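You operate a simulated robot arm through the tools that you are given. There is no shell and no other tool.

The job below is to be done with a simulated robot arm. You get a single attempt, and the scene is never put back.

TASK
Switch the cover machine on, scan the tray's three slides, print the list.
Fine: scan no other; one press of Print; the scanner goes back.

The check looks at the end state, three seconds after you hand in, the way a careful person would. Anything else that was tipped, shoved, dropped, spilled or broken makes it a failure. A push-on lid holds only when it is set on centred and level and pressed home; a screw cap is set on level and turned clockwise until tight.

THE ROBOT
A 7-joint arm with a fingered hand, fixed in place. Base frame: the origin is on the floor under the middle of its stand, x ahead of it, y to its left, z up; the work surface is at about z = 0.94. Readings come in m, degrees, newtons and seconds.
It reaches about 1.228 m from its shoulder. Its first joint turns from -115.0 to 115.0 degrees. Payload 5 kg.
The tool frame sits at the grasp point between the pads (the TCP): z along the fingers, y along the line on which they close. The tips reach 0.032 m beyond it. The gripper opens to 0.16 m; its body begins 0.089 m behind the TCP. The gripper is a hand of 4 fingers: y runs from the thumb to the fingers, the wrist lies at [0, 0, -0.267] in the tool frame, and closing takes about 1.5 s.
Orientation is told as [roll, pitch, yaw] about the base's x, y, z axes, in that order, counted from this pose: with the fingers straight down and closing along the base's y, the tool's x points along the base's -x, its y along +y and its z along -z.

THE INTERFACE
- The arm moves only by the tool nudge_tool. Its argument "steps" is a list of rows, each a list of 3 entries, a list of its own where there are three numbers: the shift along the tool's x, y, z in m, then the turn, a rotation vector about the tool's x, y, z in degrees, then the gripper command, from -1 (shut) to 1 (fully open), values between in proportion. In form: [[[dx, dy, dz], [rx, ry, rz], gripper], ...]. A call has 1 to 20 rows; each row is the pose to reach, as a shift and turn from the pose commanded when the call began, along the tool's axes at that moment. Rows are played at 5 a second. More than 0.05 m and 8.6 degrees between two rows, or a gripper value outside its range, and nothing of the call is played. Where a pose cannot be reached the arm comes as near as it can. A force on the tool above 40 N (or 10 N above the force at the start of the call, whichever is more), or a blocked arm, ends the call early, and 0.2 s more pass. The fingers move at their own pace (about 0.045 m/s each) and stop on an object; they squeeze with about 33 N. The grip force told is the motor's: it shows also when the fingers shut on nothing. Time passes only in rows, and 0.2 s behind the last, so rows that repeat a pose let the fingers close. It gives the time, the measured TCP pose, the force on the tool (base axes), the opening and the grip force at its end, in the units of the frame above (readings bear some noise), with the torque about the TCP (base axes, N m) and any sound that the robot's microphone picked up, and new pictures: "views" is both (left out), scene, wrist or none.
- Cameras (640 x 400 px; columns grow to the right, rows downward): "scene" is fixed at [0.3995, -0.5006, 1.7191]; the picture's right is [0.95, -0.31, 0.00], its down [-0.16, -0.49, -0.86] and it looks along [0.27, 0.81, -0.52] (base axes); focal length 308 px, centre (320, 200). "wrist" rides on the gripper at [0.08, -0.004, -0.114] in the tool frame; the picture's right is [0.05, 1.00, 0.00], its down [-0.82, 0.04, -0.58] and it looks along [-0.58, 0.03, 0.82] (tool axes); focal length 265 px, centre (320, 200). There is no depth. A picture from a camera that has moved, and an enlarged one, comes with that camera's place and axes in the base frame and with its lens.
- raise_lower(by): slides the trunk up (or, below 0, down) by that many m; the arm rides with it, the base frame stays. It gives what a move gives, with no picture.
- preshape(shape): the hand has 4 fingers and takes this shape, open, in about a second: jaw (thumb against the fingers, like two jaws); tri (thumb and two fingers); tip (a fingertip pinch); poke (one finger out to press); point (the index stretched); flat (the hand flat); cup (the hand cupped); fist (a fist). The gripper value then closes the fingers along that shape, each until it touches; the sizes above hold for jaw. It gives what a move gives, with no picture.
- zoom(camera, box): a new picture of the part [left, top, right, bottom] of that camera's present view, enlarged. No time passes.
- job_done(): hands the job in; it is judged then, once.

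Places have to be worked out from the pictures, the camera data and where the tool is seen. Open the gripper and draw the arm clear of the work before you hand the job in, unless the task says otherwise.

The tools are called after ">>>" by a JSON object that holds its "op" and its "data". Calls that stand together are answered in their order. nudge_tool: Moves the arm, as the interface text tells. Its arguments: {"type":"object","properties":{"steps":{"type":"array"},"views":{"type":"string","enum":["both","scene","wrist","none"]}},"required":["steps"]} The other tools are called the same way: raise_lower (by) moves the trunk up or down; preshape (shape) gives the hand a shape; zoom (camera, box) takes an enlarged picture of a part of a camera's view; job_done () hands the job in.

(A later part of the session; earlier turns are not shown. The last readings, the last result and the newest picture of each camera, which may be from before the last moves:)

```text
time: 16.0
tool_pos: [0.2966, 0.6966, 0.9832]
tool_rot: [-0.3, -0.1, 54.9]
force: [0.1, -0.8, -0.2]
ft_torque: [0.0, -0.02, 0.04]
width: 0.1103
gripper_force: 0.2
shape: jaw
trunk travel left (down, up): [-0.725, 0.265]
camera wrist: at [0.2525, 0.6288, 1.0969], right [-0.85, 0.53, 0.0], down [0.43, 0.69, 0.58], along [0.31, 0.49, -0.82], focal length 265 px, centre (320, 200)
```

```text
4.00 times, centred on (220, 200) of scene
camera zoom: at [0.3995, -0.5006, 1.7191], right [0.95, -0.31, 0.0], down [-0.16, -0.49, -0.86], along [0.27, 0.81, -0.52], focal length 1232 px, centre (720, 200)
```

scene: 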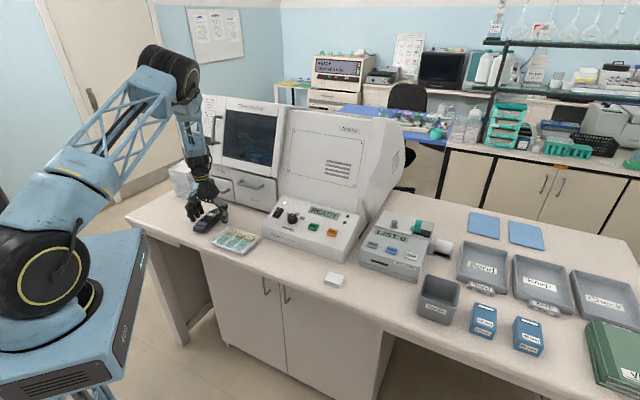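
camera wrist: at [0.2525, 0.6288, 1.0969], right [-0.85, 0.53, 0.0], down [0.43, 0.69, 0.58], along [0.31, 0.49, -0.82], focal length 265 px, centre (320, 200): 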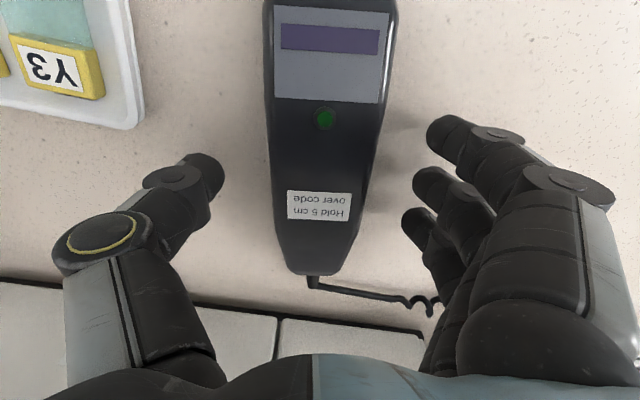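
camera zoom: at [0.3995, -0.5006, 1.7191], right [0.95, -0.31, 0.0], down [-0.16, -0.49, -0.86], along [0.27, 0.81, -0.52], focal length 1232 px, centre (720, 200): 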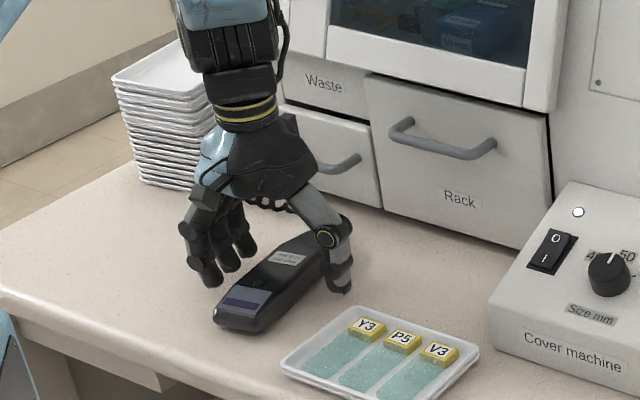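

The fingers straddle the scanner, clear of the cable and tray. I'll drop another 4 mm and close onto it.

>>> {"op": "nudge_tool", "data": {"steps": [[[0, 0, 0.004], [0, 0, 0], 0.375], [[0, 0, 0.004], [0, 0, 0], 0.0], [[0, 0, 0.004], [0, 0, 0], -0.3], [[0, 0, 0.004], [0, 0, 0], -0.6], [[0, 0, 0.004], [0, 0, 0], -1], [[0, 0, 0.004], [0, 0, 0], -1], [[0, 0, 0.004], [0, 0, 0], -1], [[0, 0, 0.004], [0, 0, 0], -1], [[0, 0, 0.004], [0, 0, 0], -1]], "views": "both"}}

>>> {"op": "zoom", "data": {"camera": "scene", "box": [170, 150, 270, 250]}}

```text
time: 18.0
tool_pos: [0.2964, 0.6966, 0.9794]
tool_rot: [-0.2, -0.1, 54.8]
force: [-0.1, -0.2, 0.0]
ft_torque: [0.01, -0.02, -0.01]
width: 0.05
gripper_force: 33.1
shape: jaw
trunk travel left (down, up): [-0.725, 0.265]
camera wrist: at [0.2525, 0.6288, 1.0928], right [-0.85, 0.53, 0.0], down [0.43, 0.69, 0.58], along [0.31, 0.49, -0.82], focal length 265 px, centre (320, 200)
```

scene: 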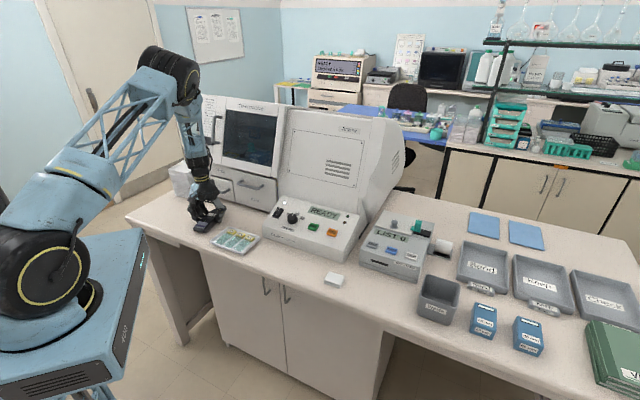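
wrist: 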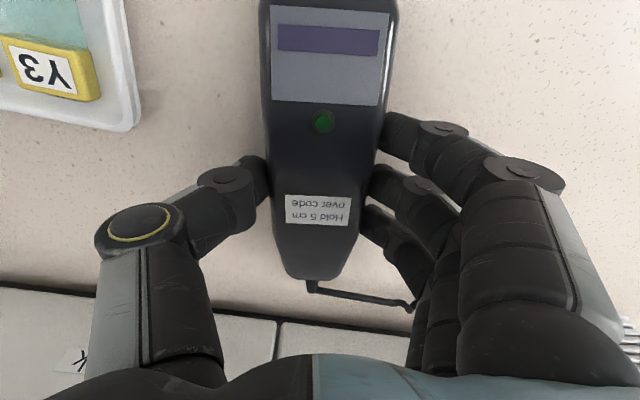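

```text
4.00 times, centred on (220, 200) of scene
camera zoom: at [0.3995, -0.5006, 1.7191], right [0.95, -0.31, 0.0], down [-0.16, -0.49, -0.86], along [0.27, 0.81, -0.52], focal length 1232 px, centre (720, 200)
```

zoom: 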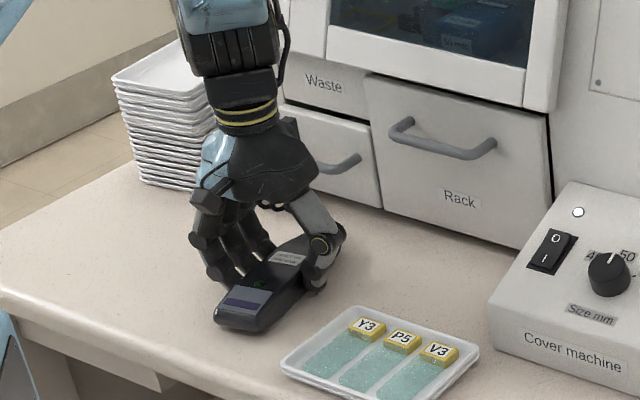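

The grip is firm: width 0.050 m at 33 N. The rest pose to return to is TCP (0.2964, 0.6966, 0.9794) at yaw 54.8°, and I'll lift straight up now.

>>> {"op": "nudge_tool", "data": {"steps": [[[0, 0, -0.015], [0, 0, 0], -1], [[0, 0, -0.035], [0, 0, 0], -1], [[0, 0, -0.06], [0, 0, 0], -1], [[0, 0, -0.085], [0, 0, 0], -1], [[0, 0, -0.085], [0, 0, 0], -1]], "views": "both"}}

>>> {"op": "zoom", "data": {"camera": "scene", "box": [170, 150, 270, 250]}}

```text
time: 19.2
tool_pos: [0.2964, 0.696, 1.0636]
tool_rot: [-0.3, 0.1, 54.8]
force: [0.3, -0.3, -2.1]
ft_torque: [-0.02, 0.02, -0.02]
width: 0.05
gripper_force: 33.0
shape: jaw
trunk travel left (down, up): [-0.725, 0.265]
camera wrist: at [0.2524, 0.6292, 1.1777], right [-0.85, 0.53, 0.0], down [0.43, 0.69, 0.58], along [0.31, 0.49, -0.82], focal length 265 px, centre (320, 200)
```

scene: 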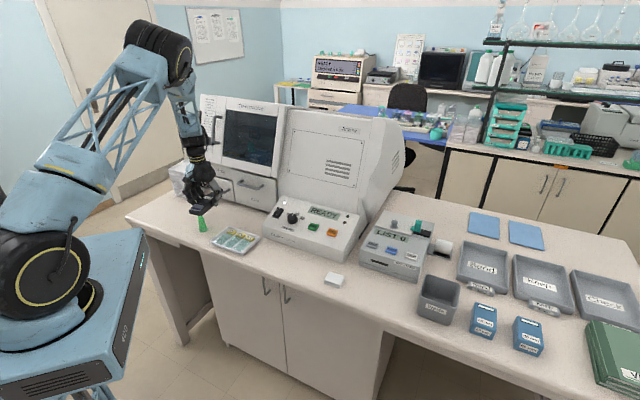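
wrist: 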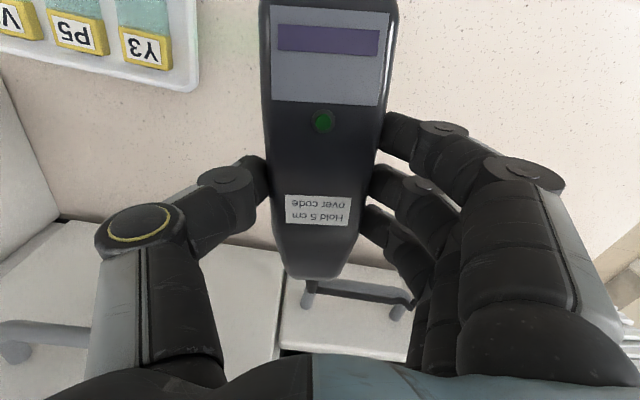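

```text
4.00 times, centred on (220, 200) of scene
camera zoom: at [0.3995, -0.5006, 1.7191], right [0.95, -0.31, 0.0], down [-0.16, -0.49, -0.86], along [0.27, 0.81, -0.52], focal length 1232 px, centre (720, 200)
```

zoom: 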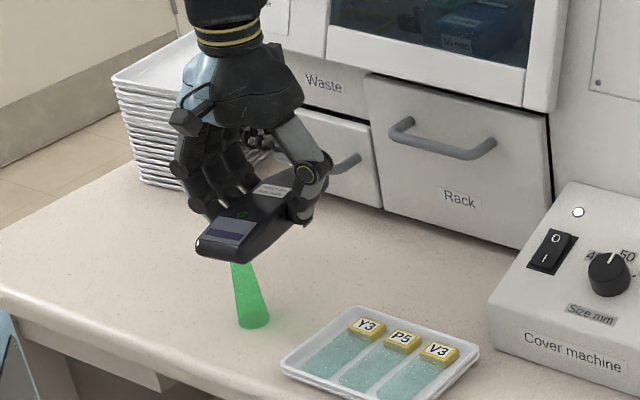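

A green beam now shines down from under the scanner's nose, so the window faces down about 0.07 m nose-ward of the TCP. I'll turn the nose to yaw 80° to keep clear of the machine and move so the beam comes over Y3.

>>> {"op": "nudge_tool", "data": {"steps": [[[-0.0036, -0.0255, 0], [0, 0, -6.3], -1], [[-0.0071, -0.051, 0], [0, 0, -12.6], -1], [[-0.0107, -0.0765, 0], [0, 0, -18.9], -1], [[-0.0142, -0.1018, 0], [0, 0, -25.2], -1], [[-0.0142, -0.1018, 0], [0, 0, -25.2], -1]], "views": "both"}}

>>> {"op": "zoom", "data": {"camera": "scene", "box": [180, 150, 280, 250]}}

>>> {"op": "zoom", "data": {"camera": "scene", "box": [350, 210, 450, 290]}}

```text
time: 20.4
tool_pos: [0.3865, 0.6495, 1.0637]
tool_rot: [-0.2, 0.0, 80.1]
force: [-0.1, 0.2, -1.7]
ft_torque: [0.03, -0.01, 0.02]
width: 0.0498
gripper_force: 32.4
shape: jaw
trunk travel left (down, up): [-0.725, 0.265]
camera wrist: at [0.3759, 0.5704, 1.1782], right [-0.99, 0.12, 0.0], down [0.1, 0.81, 0.58], along [0.07, 0.57, -0.82], focal length 265 px, centre (320, 200)
```

scene: 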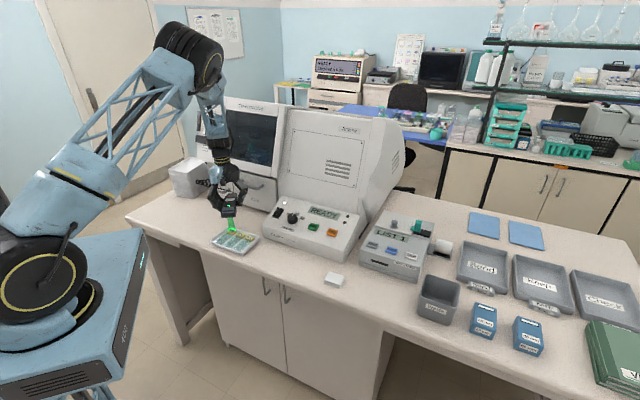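
wrist: 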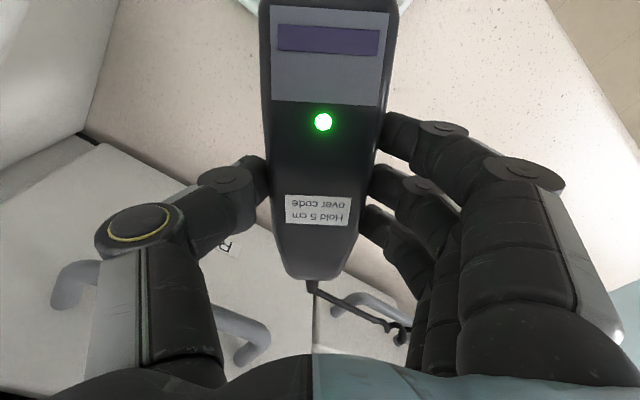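

```text
4.00 times, centred on (230, 200) of scene
camera zoom: at [0.3995, -0.5006, 1.7191], right [0.95, -0.31, 0.0], down [-0.16, -0.49, -0.86], along [0.27, 0.81, -0.52], focal length 1232 px, centre (680, 200)
```

zoom: 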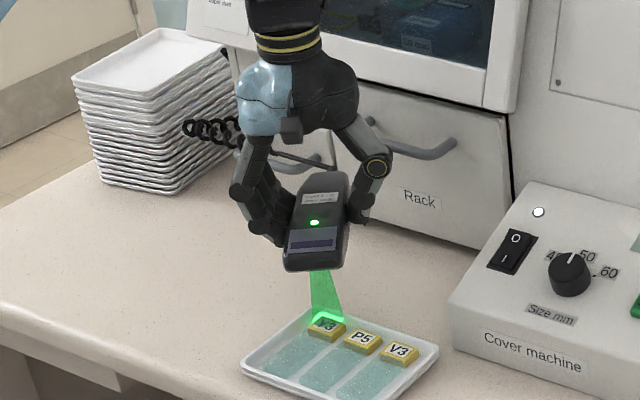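

```text
5.00 times, centred on (400, 250) of scene
camera zoom: at [0.3995, -0.5006, 1.7191], right [0.95, -0.31, 0.0], down [-0.16, -0.49, -0.86], along [0.27, 0.81, -0.52], focal length 1540 px, centre (-80, -50)
```

zoom: 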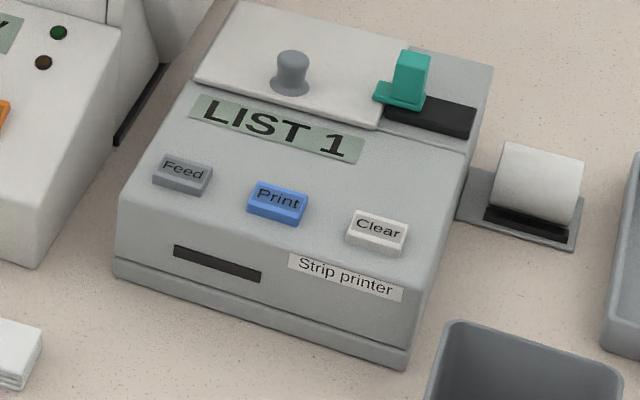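

The list shows 1 and the scanner lamp is lit, so Y3 is in. I'll move one pitch along the row to P5.

>>> {"op": "nudge_tool", "data": {"steps": [[[0.0136, -0.0194, 0], [0, 0, 0], -1], [[0.0282, -0.0388, 0], [0, 0, 0], -1], [[0.0282, -0.0388, 0], [0, 0, 0], -1], [[0.0282, -0.0388, 0], [0, 0, 0], -1]], "views": "both"}}

>>> {"op": "zoom", "data": {"camera": "scene", "box": [190, 150, 290, 250]}}

>>> {"op": "zoom", "data": {"camera": "scene", "box": [350, 210, 450, 290]}}

```text
time: 21.4
tool_pos: [0.4213, 0.6148, 1.0639]
tool_rot: [-0.2, 0.0, 80.0]
force: [-0.4, -1.1, -1.6]
ft_torque: [-0.03, -0.01, 0.0]
width: 0.0499
gripper_force: 33.2
shape: jaw
trunk travel left (down, up): [-0.725, 0.265]
camera wrist: at [0.4099, 0.5354, 1.1783], right [-0.99, 0.12, 0.0], down [0.1, 0.81, 0.58], along [0.07, 0.57, -0.82], focal length 265 px, centre (320, 200)
```

scene: 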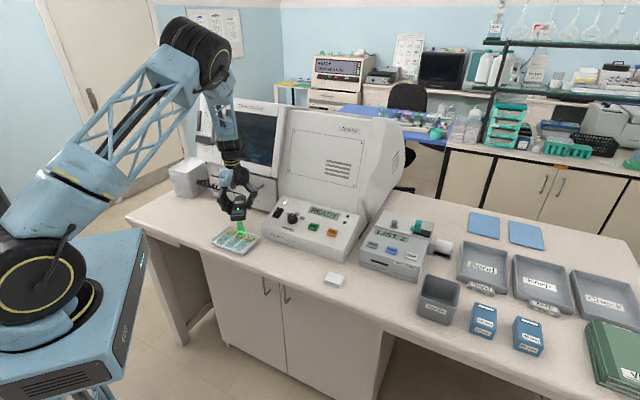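
wrist: 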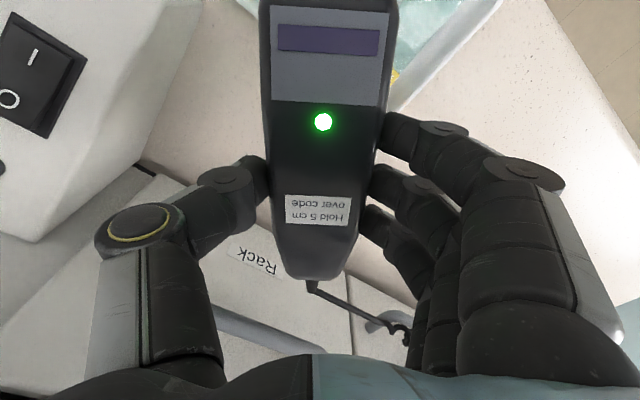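

```text
4.00 times, centred on (240, 200) of scene
camera zoom: at [0.3995, -0.5006, 1.7191], right [0.95, -0.31, 0.0], down [-0.16, -0.49, -0.86], along [0.27, 0.81, -0.52], focal length 1232 px, centre (640, 200)
```

zoom: 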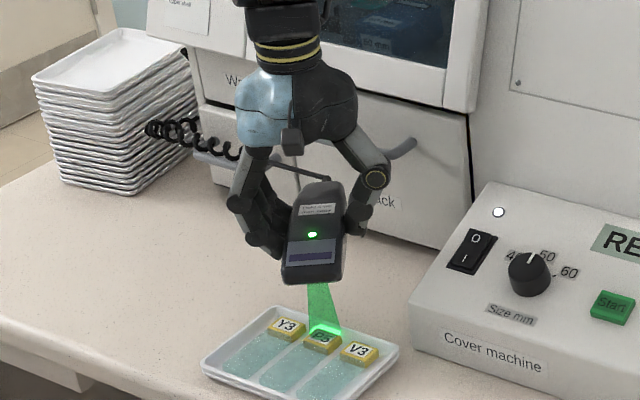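

```text
5.00 times, centred on (400, 250) of scene
camera zoom: at [0.3995, -0.5006, 1.7191], right [0.95, -0.31, 0.0], down [-0.16, -0.49, -0.86], along [0.27, 0.81, -0.52], focal length 1540 px, centre (-80, -50)
```

zoom: 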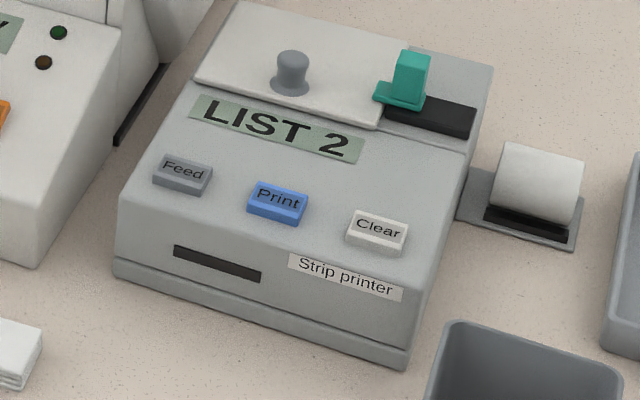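

List shows 2, so P5 is in. At V3 the thumb will still clear the control panel by height, so I'll move one more pitch.

>>> {"op": "nudge_tool", "data": {"steps": [[[0.0136, -0.0194, 0], [0, 0, 0], -1], [[0.0272, -0.0384, 0], [0, 0, 0], -1], [[0.0272, -0.0384, 0], [0, 0, 0], -1], [[0.0272, -0.0384, 0], [0, 0, 0], -1]], "views": "both"}}

>>> {"op": "zoom", "data": {"camera": "scene", "box": [190, 150, 290, 250]}}

>>> {"op": "zoom", "data": {"camera": "scene", "box": [350, 210, 450, 290]}}

```text
time: 22.4
tool_pos: [0.4532, 0.5805, 1.0644]
tool_rot: [-0.3, 0.0, 80.0]
force: [0.4, 0.8, -2.5]
ft_torque: [0.05, 0.03, 0.0]
width: 0.0501
gripper_force: 32.9
shape: jaw
trunk travel left (down, up): [-0.725, 0.265]
camera wrist: at [0.4429, 0.5011, 1.1783], right [-0.99, 0.12, 0.0], down [0.1, 0.81, 0.58], along [0.07, 0.57, -0.82], focal length 265 px, centre (320, 200)
```

scene: 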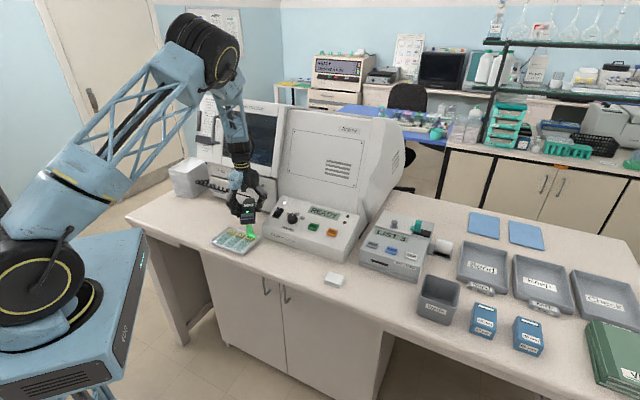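
wrist: 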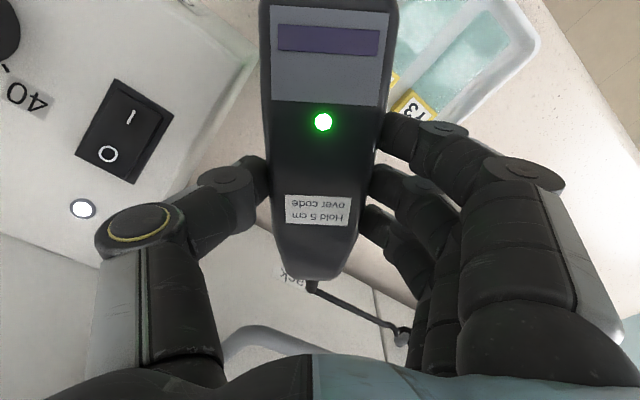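

```text
4.00 times, centred on (240, 200) of scene
camera zoom: at [0.3995, -0.5006, 1.7191], right [0.95, -0.31, 0.0], down [-0.16, -0.49, -0.86], along [0.27, 0.81, -0.52], focal length 1232 px, centre (640, 200)
```

zoom: 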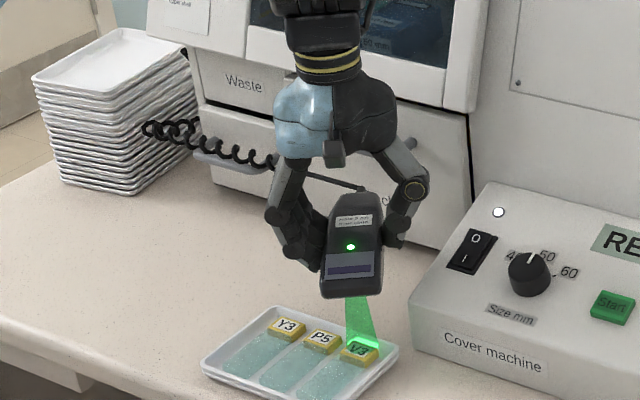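

```text
5.00 times, centred on (400, 250) of scene
camera zoom: at [0.3995, -0.5006, 1.7191], right [0.95, -0.31, 0.0], down [-0.16, -0.49, -0.86], along [0.27, 0.81, -0.52], focal length 1540 px, centre (-80, -50)
```

zoom: 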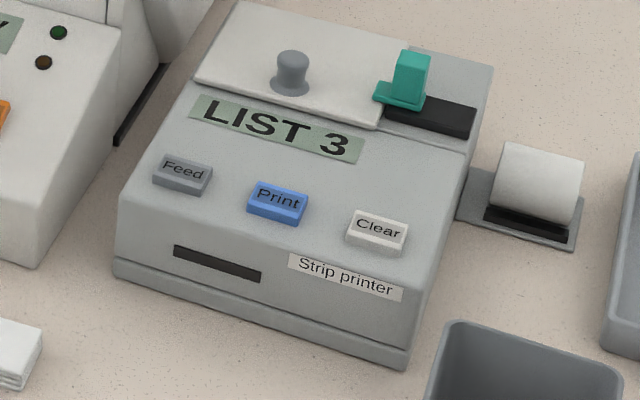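

List shows 3, so all three slides are scanned. I'll draw the beam forward along the slide body and away from the codes, rise, and carry the scanner round to above its resting place.

>>> {"op": "nudge_tool", "data": {"steps": [[[0.035, 0.0245, 0], [0, 0, 0], -1], [[0.0695, 0.0487, -0.01], [0, 0, 0], -1], [[0.0695, 0.0487, -0.05], [0, 0, 0], -1], [[0.0695, 0.0487, -0.09], [0, 0, 0], -1], [[0.0382, 0.0739, -0.1], [0, 0, 5], -1], [[0.0069, 0.0991, -0.1], [0, 0, 10], -1], [[-0.0245, 0.1242, -0.1], [0, 0, 15], -1], [[-0.0558, 0.1494, -0.1], [0, 0, 20], -1], [[-0.0871, 0.1746, -0.1], [0, 0, 25.2], -1], [[-0.0871, 0.1746, -0.1], [0, 0, 25.2], -1]], "views": "both"}}

>>> {"op": "zoom", "data": {"camera": "scene", "box": [350, 210, 450, 290]}}

>>> {"op": "zoom", "data": {"camera": "scene", "box": [170, 130, 290, 260]}}

```text
time: 24.6
tool_pos: [0.2979, 0.6957, 1.1643]
tool_rot: [-0.3, -0.2, 54.7]
force: [-0.1, 0.3, -1.6]
ft_torque: [0.01, 0.02, 0.0]
width: 0.0501
gripper_force: 32.9
shape: jaw
trunk travel left (down, up): [-0.725, 0.265]
camera wrist: at [0.2543, 0.6284, 1.2783], right [-0.84, 0.53, 0.0], down [0.43, 0.69, 0.58], along [0.31, 0.49, -0.82], focal length 265 px, centre (320, 200)
```

scene: 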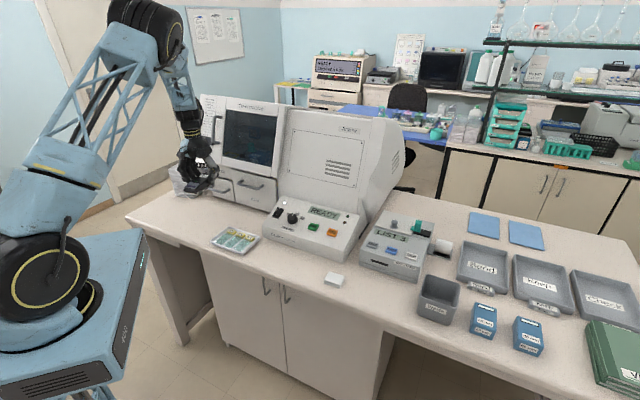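
wrist: 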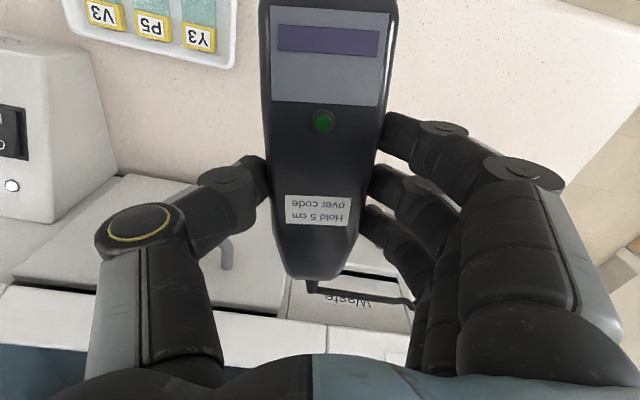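

```text
5.00 times, centred on (400, 250) of scene
camera zoom: at [0.3995, -0.5006, 1.7191], right [0.95, -0.31, 0.0], down [-0.16, -0.49, -0.86], along [0.27, 0.81, -0.52], focal length 1540 px, centre (-80, -50)
```

zoom: 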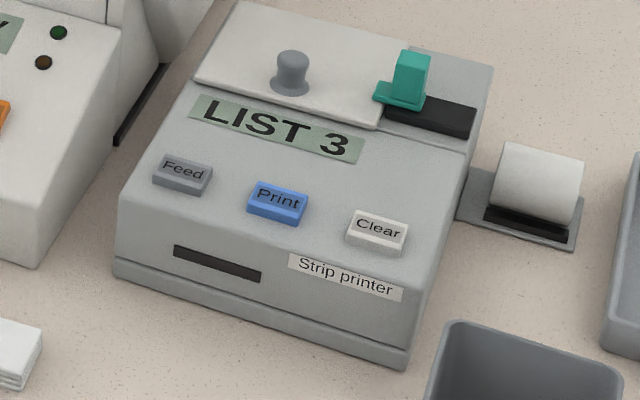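

```text
3.08 times, centred on (230, 195) of scene
camera zoom: at [0.3995, -0.5006, 1.7191], right [0.95, -0.31, 0.0], down [-0.16, -0.49, -0.86], along [0.27, 0.81, -0.52], focal length 948 px, centre (597, 215)
```

zoom: 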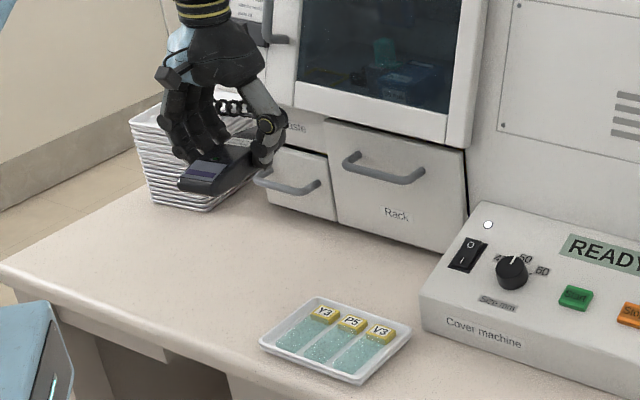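

The list stays at 3. I'll lower the scanner to just above its resting place.

>>> {"op": "nudge_tool", "data": {"steps": [[[0, 0.0, 0.04], [0, 0, 0], -1], [[0, 0.0, 0.08], [0, 0, 0], -1], [[0, 0.001, 0.12], [0, 0, 0], -1], [[0, 0.001, 0.15], [0, 0, 0], -1], [[0, 0.001, 0.17], [0, 0, 0], -1], [[0, 0.001, 0.178], [0, 0, 0], -1], [[0, 0.001, 0.182], [0, 0, 0], -1]], "views": "both"}}

>>> {"op": "zoom", "data": {"camera": "scene", "box": [170, 150, 270, 250]}}

```text
time: 26.2
tool_pos: [0.2972, 0.6972, 0.9818]
tool_rot: [-0.2, -0.2, 54.8]
force: [-0.4, -0.8, -1.9]
ft_torque: [0.05, 0.03, -0.01]
width: 0.0498
gripper_force: 32.5
shape: jaw
trunk travel left (down, up): [-0.725, 0.265]
camera wrist: at [0.2524, 0.6302, 1.0956], right [-0.85, 0.53, 0.0], down [0.43, 0.69, 0.58], along [0.31, 0.49, -0.82], focal length 265 px, centre (320, 200)
```

scene: 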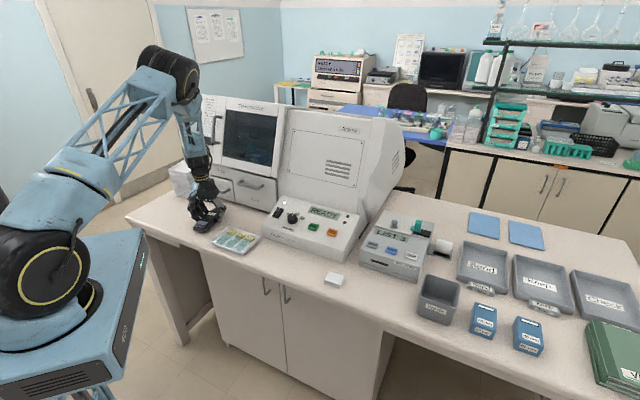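
wrist: 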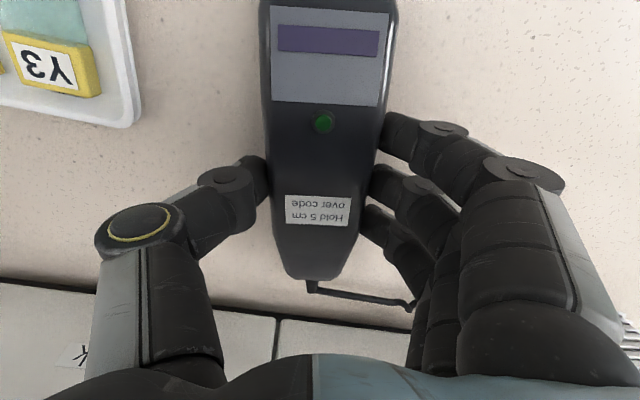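

```text
4.00 times, centred on (220, 200) of scene
camera zoom: at [0.3995, -0.5006, 1.7191], right [0.95, -0.31, 0.0], down [-0.16, -0.49, -0.86], along [0.27, 0.81, -0.52], focal length 1232 px, centre (720, 200)
```

zoom: 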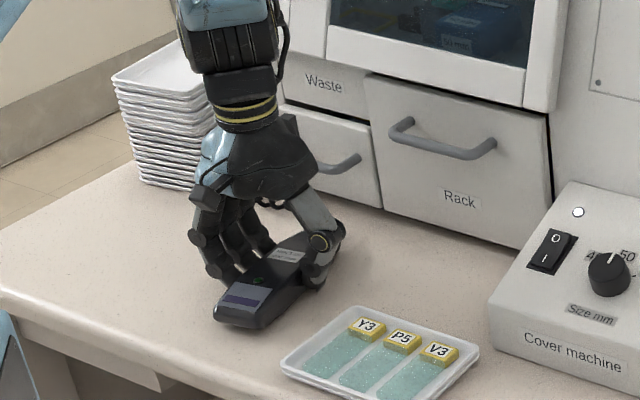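

The scanner is about 2 mm above its original place. I'll ease it down until it rests, with the force as my guide.

>>> {"op": "nudge_tool", "data": {"steps": [[[0, 0, 0.001], [0, 0, 0], -1], [[0, 0, 0.002], [0, 0, 0], -1], [[0, 0, 0.0028], [0, 0, 0], -1], [[0, 0, 0.0028], [0, 0, 0], -1]], "views": "none"}}

```text
time: 27.2
tool_pos: [0.2962, 0.6977, 0.9793]
tool_rot: [-0.2, -0.1, 54.8]
force: [-0.1, -0.1, -2.6]
ft_torque: [0.03, 0.02, 0.03]
width: 0.0499
gripper_force: 32.6
shape: jaw
trunk travel left (down, up): [-0.725, 0.265]
```

The force still shows the full weight, so I'll go another millimetre or two.

>>> {"op": "nudge_tool", "data": {"steps": [[[0, 0, 0.0007], [0, 0, 0], -1], [[0, 0, 0.0014], [0, 0, 0], -1], [[0, 0, 0.0014], [0, 0, 0], -1]], "views": "none"}}

```text
time: 28.0
tool_pos: [0.297, 0.6974, 0.9792]
tool_rot: [-0.1, -0.3, 54.8]
force: [0.2, 0.1, 6.5]
ft_torque: [-0.01, 0.0, 0.03]
width: 0.05
gripper_force: 33.0
shape: jaw
trunk travel left (down, up): [-0.725, 0.265]
```

The table now bears it (+6.5 N). I'll open slowly to about 11 cm.

>>> {"op": "nudge_tool", "data": {"steps": [[[0, 0, -0.0008], [0, 0, 0], -0.3], [[0, 0, -0.0008], [0, 0, 0], -0.1], [[0, 0, -0.0008], [0, 0, 0], 0.15], [[0, 0, -0.0008], [0, 0, 0], 0.375], [[0, 0, -0.0008], [0, 0, 0], 0.375], [[0, 0, -0.0008], [0, 0, 0], 0.375]], "views": "both"}}

>>> {"op": "zoom", "data": {"camera": "scene", "box": [170, 150, 270, 250]}}

```text
time: 29.4
tool_pos: [0.296, 0.6959, 0.9792]
tool_rot: [-0.2, -0.1, 54.8]
force: [0.4, 0.0, 0.5]
ft_torque: [-0.01, 0.0, -0.01]
width: 0.1096
gripper_force: 0.2
shape: jaw
trunk travel left (down, up): [-0.725, 0.265]
camera wrist: at [0.2525, 0.6302, 1.0924], right [-0.85, 0.53, 0.0], down [0.43, 0.69, 0.58], along [0.31, 0.49, -0.82], focal length 265 px, centre (320, 200)
```

scene: 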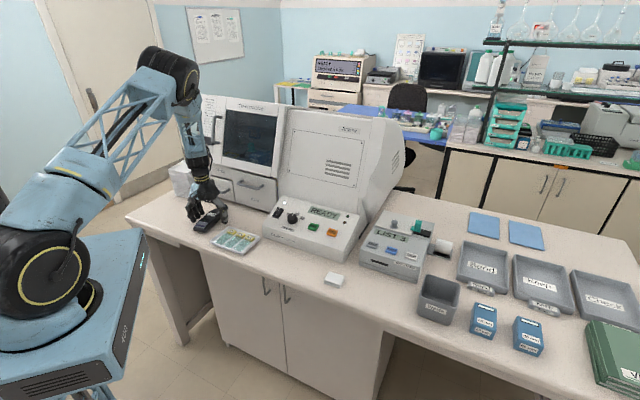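
wrist: 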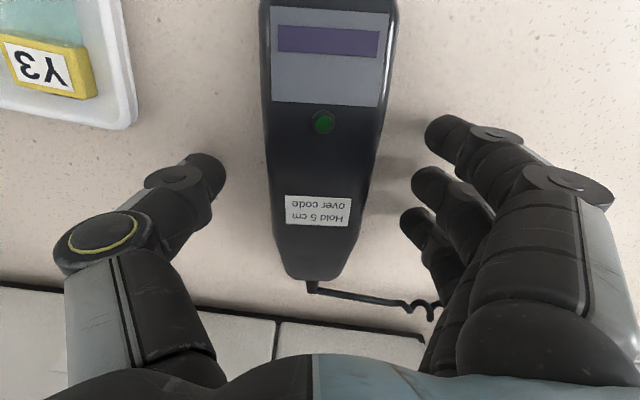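

```text
4.00 times, centred on (220, 200) of scene
camera zoom: at [0.3995, -0.5006, 1.7191], right [0.95, -0.31, 0.0], down [-0.16, -0.49, -0.86], along [0.27, 0.81, -0.52], focal length 1232 px, centre (720, 200)
```

zoom: 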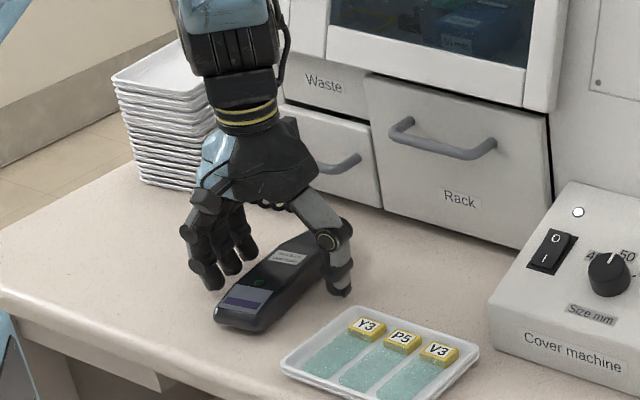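

The scanner is back in its original place, and I've let go of it. I'll lift straight up to clear it.

>>> {"op": "nudge_tool", "data": {"steps": [[[0, 0, -0.03], [0, 0, 0], 0.375], [[0, 0, -0.07], [0, 0, 0], 0.375], [[0, 0, -0.11], [0, 0, 0], 0.375], [[0, 0, -0.15], [0, 0, 0], 0.375], [[0, 0, -0.19], [0, 0, 0], 0.375], [[0, 0, -0.23], [0, 0, 0], 0.375]], "views": "both"}}

>>> {"op": "preshape", "data": {"shape": "poke"}}

>>> {"op": "zoom", "data": {"camera": "scene", "box": [170, 150, 270, 250]}}

```text
time: 30.8
tool_pos: [0.2971, 0.6974, 1.208]
tool_rot: [-0.2, 0.0, 54.8]
force: [0.0, 0.1, 0.5]
ft_torque: [0.03, -0.02, 0.03]
width: 0.1098
gripper_force: 0.1
shape: jaw
trunk travel left (down, up): [-0.725, 0.265]
camera wrist: at [0.2527, 0.6295, 1.322], right [-0.85, 0.53, 0.0], down [0.43, 0.69, 0.58], along [0.31, 0.49, -0.82], focal length 265 px, centre (320, 200)
```

scene: 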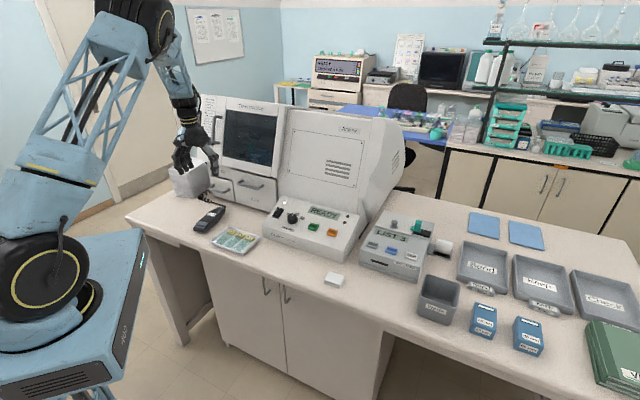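
wrist: 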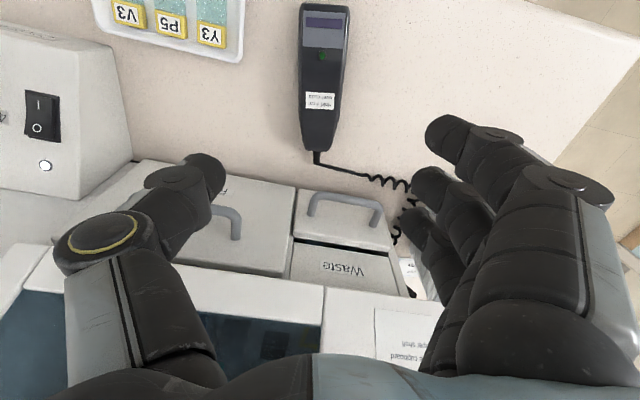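

```text
time: 31.7
tool_pos: [0.2979, 0.6982, 1.2079]
tool_rot: [-0.2, -0.1, 54.7]
force: [-0.5, 0.0, 0.0]
ft_torque: [0.01, 0.0, 0.01]
width: 0.0002
gripper_force: 0.1
shape: poke
trunk travel left (down, up): [-0.725, 0.265]
```

```text
4.00 times, centred on (220, 200) of scene
camera zoom: at [0.3995, -0.5006, 1.7191], right [0.95, -0.31, 0.0], down [-0.16, -0.49, -0.86], along [0.27, 0.81, -0.52], focal length 1232 px, centre (720, 200)
```

zoom: 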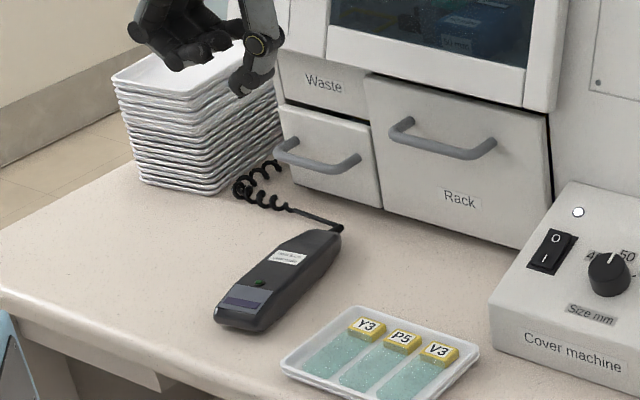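

The scanner, its cable and the tray look untouched. I'll carry the hand across to the printer in two legs, keeping about 0.17 m in front of the machine.

>>> {"op": "nudge_tool", "data": {"steps": [[[0.0087, -0.0445, -0.0025], [0, 0, 0.57], 1], [[0.0174, -0.089, -0.0049], [0, 0, 1.14], 1], [[0.0261, -0.1335, -0.0074], [0, 0, 1.71], 1], [[0.0348, -0.178, -0.0099], [0, 0, 2.28], 1], [[0.0435, -0.2226, -0.0124], [0, 0, 2.85], 1], [[0.0522, -0.2671, -0.0148], [0, 0, 3.42], 1], [[0.0609, -0.3116, -0.0173], [0, 0, 3.99], 1], [[0.0696, -0.3561, -0.0198], [0, 0, 4.56], 1], [[0.0784, -0.4006, -0.0222], [0, 0, 5.14], 1]], "views": "scene"}}

```text
time: 33.7
tool_pos: [0.5787, 0.4, 1.233]
tool_rot: [-0.1, 0.0, 49.8]
force: [0.2, -0.1, -0.4]
ft_torque: [-0.01, 0.03, -0.02]
width: 0.0
gripper_force: 0.0
shape: poke
trunk travel left (down, up): [-0.725, 0.265]
```

scene: 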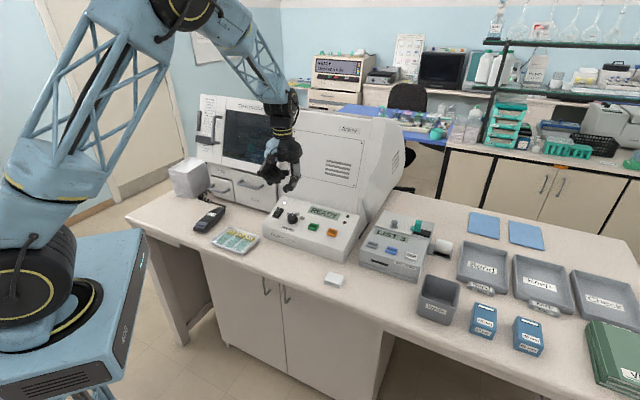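

The first leg is clear. I'll continue to the viewing place in front of the printer.

>>> {"op": "nudge_tool", "data": {"steps": [[[0.0046, -0.045, -0.002], [0, 0, 0.6], 1], [[0.0091, -0.09, -0.004], [0, 0, 1.2], 1], [[0.0137, -0.135, -0.006], [0, 0, 1.8], 1], [[0.0182, -0.18, -0.008], [0, 0, 2.4], 1], [[0.0228, -0.225, -0.01], [0, 0, 3.0], 1], [[0.0273, -0.27, -0.012], [0, 0, 3.6], 1], [[0.0319, -0.315, -0.015], [0, 0, 4.2], 1], [[0.0364, -0.36, -0.017], [0, 0, 4.8], 1], [[0.0364, -0.36, -0.017], [0, 0, 4.8], 1]], "views": "both"}}

```text
time: 35.7
tool_pos: [0.8292, 0.1431, 1.2502]
tool_rot: [-0.1, -0.1, 44.9]
force: [-0.6, 1.1, -0.6]
ft_torque: [-0.01, 0.02, 0.0]
width: 0.0
gripper_force: 0.0
shape: poke
trunk travel left (down, up): [-0.725, 0.265]
camera wrist: at [0.7741, 0.0841, 1.3631], right [-0.74, 0.67, 0.0], down [0.55, 0.61, 0.58], along [0.39, 0.43, -0.82], focal length 265 px, centre (320, 200)
```

scene: 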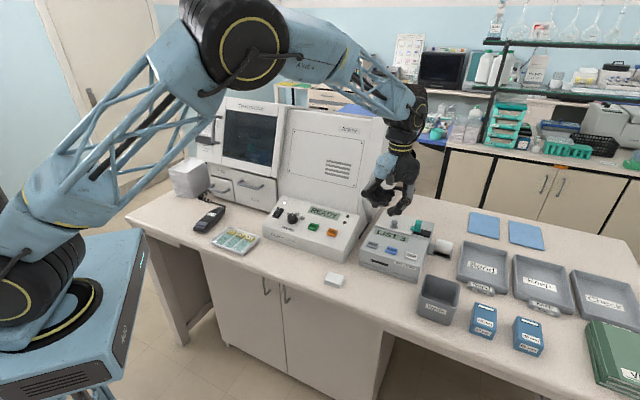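
wrist: 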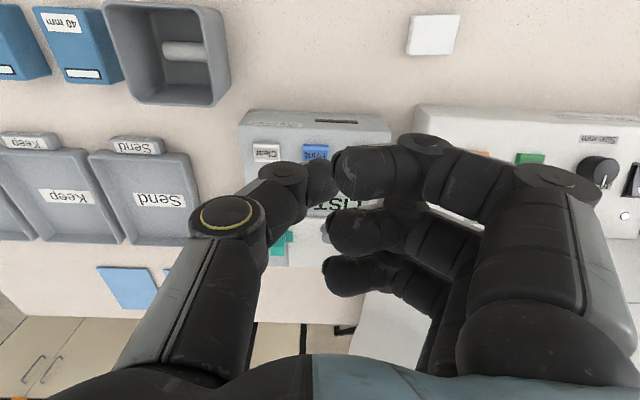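

The waste bin holds an empty roll core, so before the single Print press I'll look closely at the printer. I'll shift the hand aside to uncover it.

>>> {"op": "nudge_tool", "data": {"steps": [[[0.0, 0.045, 0], [0, 0, 0], 1], [[0.0, 0.09, 0], [0, 0, 0], 1], [[0.0, 0.13, 0], [0, 0, 0], 1], [[0.0, 0.13, 0], [0, 0, 0], 1]], "views": "both"}}

>>> {"op": "zoom", "data": {"camera": "wrist", "box": [60, 60, 320, 240]}}

>>> {"op": "zoom", "data": {"camera": "scene", "box": [350, 205, 460, 290]}}

```text
time: 36.7
tool_pos: [0.7377, 0.2321, 1.2492]
tool_rot: [-0.1, -0.1, 44.8]
force: [0.4, 1.1, 0.5]
ft_torque: [0.06, 0.03, 0.03]
width: 0.0
gripper_force: 0.0
shape: poke
trunk travel left (down, up): [-0.725, 0.265]
camera wrist: at [0.6835, 0.1739, 1.3629], right [-0.74, 0.67, 0.0], down [0.55, 0.6, 0.58], along [0.39, 0.43, -0.82], focal length 265 px, centre (320, 200)
```

scene: 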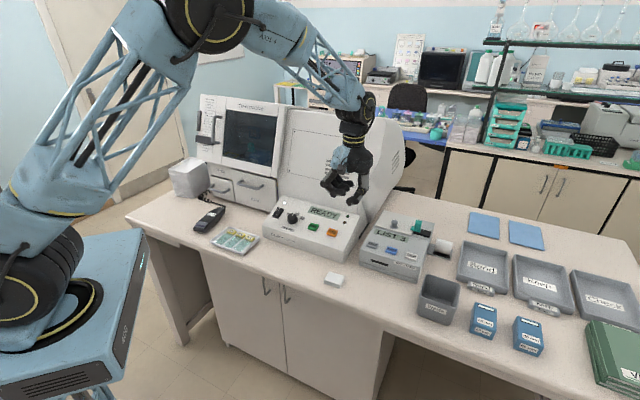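
wrist: 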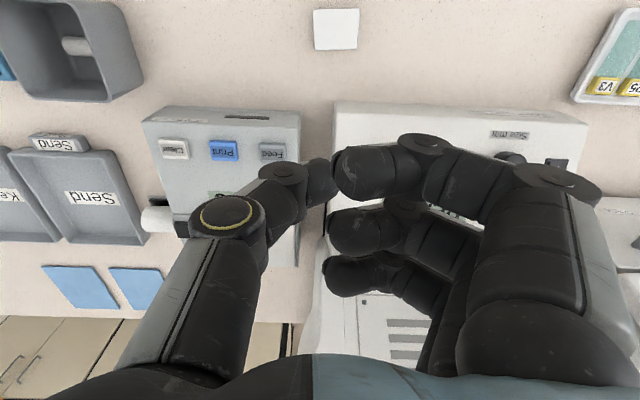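

```text
2.22 times, centred on (190, 150) of wrist
camera zoom: at [0.6835, 0.1739, 1.3629], right [-0.74, 0.67, 0.0], down [0.55, 0.6, 0.58], along [0.39, 0.43, -0.82], focal length 590 px, centre (609, 311)
```

zoom: 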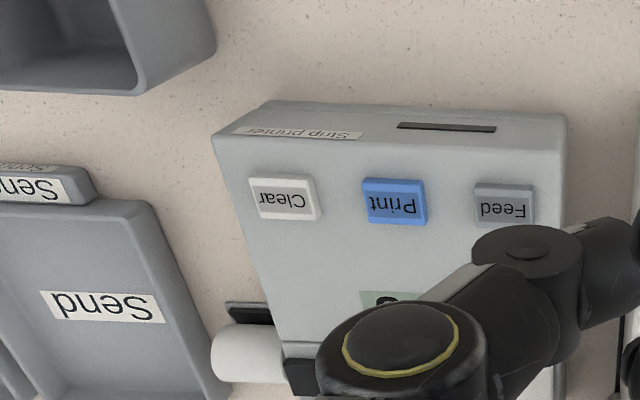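

```text
4.71 times, centred on (405, 248) of scene
camera zoom: at [0.3995, -0.5006, 1.7191], right [0.95, -0.31, 0.0], down [-0.16, -0.49, -0.86], along [0.27, 0.81, -0.52], focal length 1450 px, centre (-80, -24)
```

zoom: 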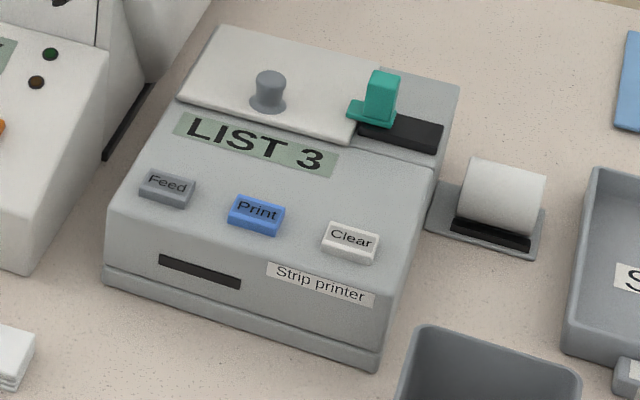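

The latch is closed, the display reads LIST 3 with no paper warning, and the core in the bin suggests the roll was changed already. Print lies at about (0.8975, 0.203, 1.010), so I'll move above it with the same 25° tilt.

>>> {"op": "nudge_tool", "data": {"steps": [[[-0.0083, -0.0267, 0.026], [0, -5, 0], 1], [[-0.0165, -0.0534, 0.052], [0, -10, 0], 1], [[-0.0248, -0.08, 0.078], [0, -15, 0], 1], [[-0.033, -0.1067, 0.104], [0, -20, 0], 1], [[-0.0413, -0.1334, 0.129], [0, -25, 0], 1], [[-0.0413, -0.1334, 0.129], [0, -25, 0], 1]], "views": "both"}}

>>> {"op": "zoom", "data": {"camera": "wrist", "box": [220, 40, 420, 220]}}

>>> {"op": "zoom", "data": {"camera": "scene", "box": [340, 180, 460, 290]}}

```text
time: 38.1
tool_pos: [0.8603, 0.1698, 1.121]
tool_rot: [-0.2, -25.2, 45.1]
force: [0.2, -0.6, 0.5]
ft_torque: [-0.03, -0.02, 0.01]
width: 0.0
gripper_force: 0.1
shape: poke
trunk travel left (down, up): [-0.725, 0.265]
camera wrist: at [0.7768, 0.0824, 1.19], right [-0.74, 0.67, -0.03], down [0.32, 0.38, 0.87], along [0.6, 0.63, -0.49], focal length 265 px, centre (320, 200)
```

scene: 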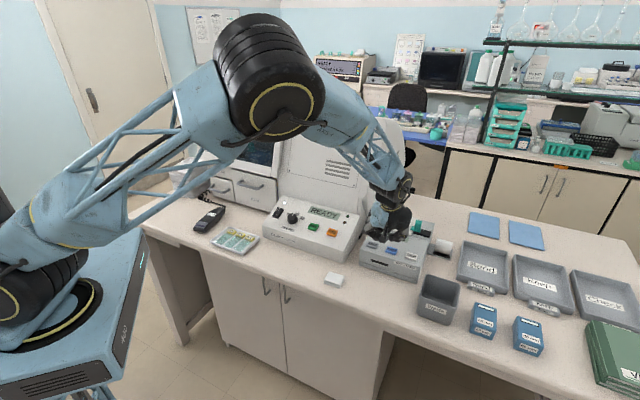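
wrist: 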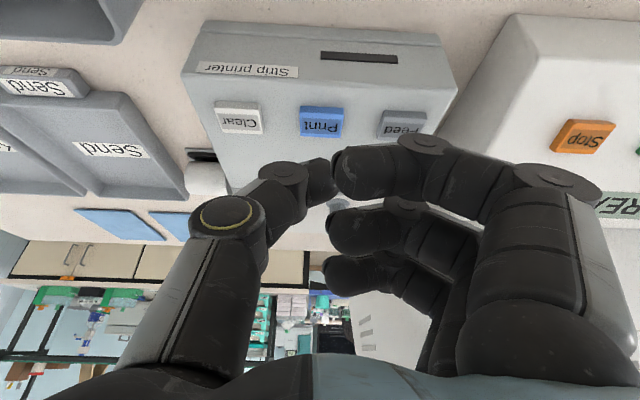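

```text
2.22 times, centred on (320, 130) of wrist
camera zoom: at [0.7768, 0.0824, 1.19], right [-0.74, 0.67, -0.03], down [0.32, 0.38, 0.87], along [0.6, 0.63, -0.49], focal length 590 px, centre (320, 356)
```

zoom: 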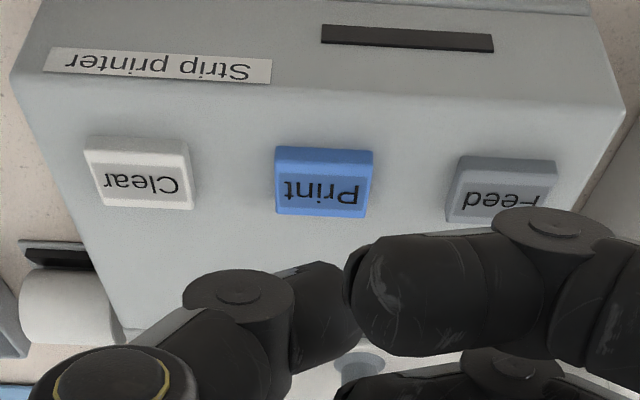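

```text
3.64 times, centred on (400, 235) of scene
camera zoom: at [0.3995, -0.5006, 1.7191], right [0.95, -0.31, 0.0], down [-0.16, -0.49, -0.86], along [0.27, 0.81, -0.52], focal length 1120 px, centre (29, 73)
```

zoom: 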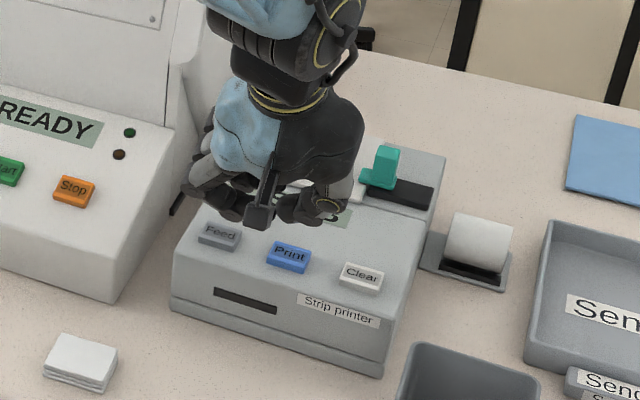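

In the tool frame Print is straight ahead along z, 0.123 m away, so contact should come after about 0.085–0.09 m. I'll advance 0.07 m and look again.

>>> {"op": "nudge_tool", "data": {"steps": [[[0, 0, 0.03], [0, 0, 0], 1], [[0, 0, 0.055], [0, 0, 0], 1], [[0, 0, 0.07], [0, 0, 0], 1], [[0, 0, 0.07], [0, 0, 0], 1]], "views": "both"}}

>>> {"op": "zoom", "data": {"camera": "wrist", "box": [220, 60, 420, 220]}}

>>> {"op": "zoom", "data": {"camera": "scene", "box": [350, 200, 440, 280]}}

```text
time: 39.1
tool_pos: [0.8812, 0.1905, 1.0565]
tool_rot: [-0.1, -25.1, 45.0]
force: [-0.5, 0.0, 1.5]
ft_torque: [0.0, 0.0, 0.0]
width: 0.0002
gripper_force: 0.1
shape: poke
trunk travel left (down, up): [-0.725, 0.265]
heard: click
camera wrist: at [0.7977, 0.1022, 1.127], right [-0.74, 0.67, -0.02], down [0.32, 0.38, 0.87], along [0.6, 0.63, -0.49], focal length 265 px, centre (320, 200)
```

scene: 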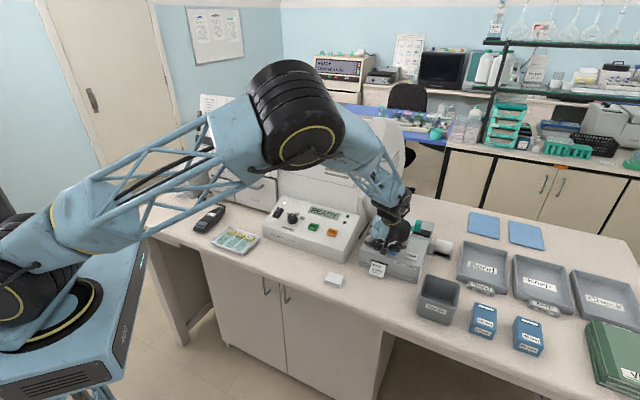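
wrist: 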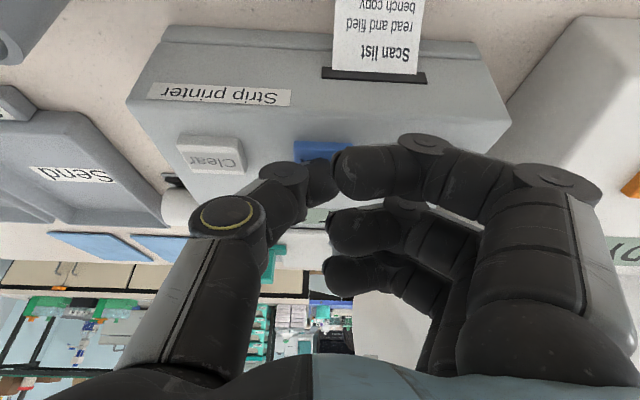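

```text
2.50 times, centred on (320, 140) of wrist
camera zoom: at [0.7977, 0.1022, 1.127], right [-0.74, 0.67, -0.02], down [0.32, 0.38, 0.87], along [0.6, 0.63, -0.49], focal length 664 px, centre (320, 350)
```

zoom: 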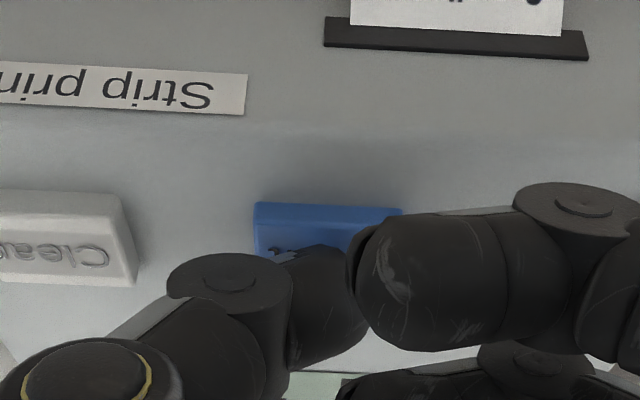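

```text
5.00 times, centred on (395, 240) of scene
camera zoom: at [0.3995, -0.5006, 1.7191], right [0.95, -0.31, 0.0], down [-0.16, -0.49, -0.86], along [0.27, 0.81, -0.52], focal length 1540 px, centre (-55, 0)
```

zoom: 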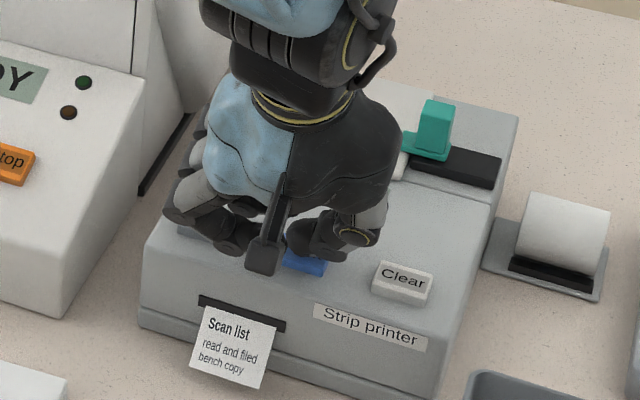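

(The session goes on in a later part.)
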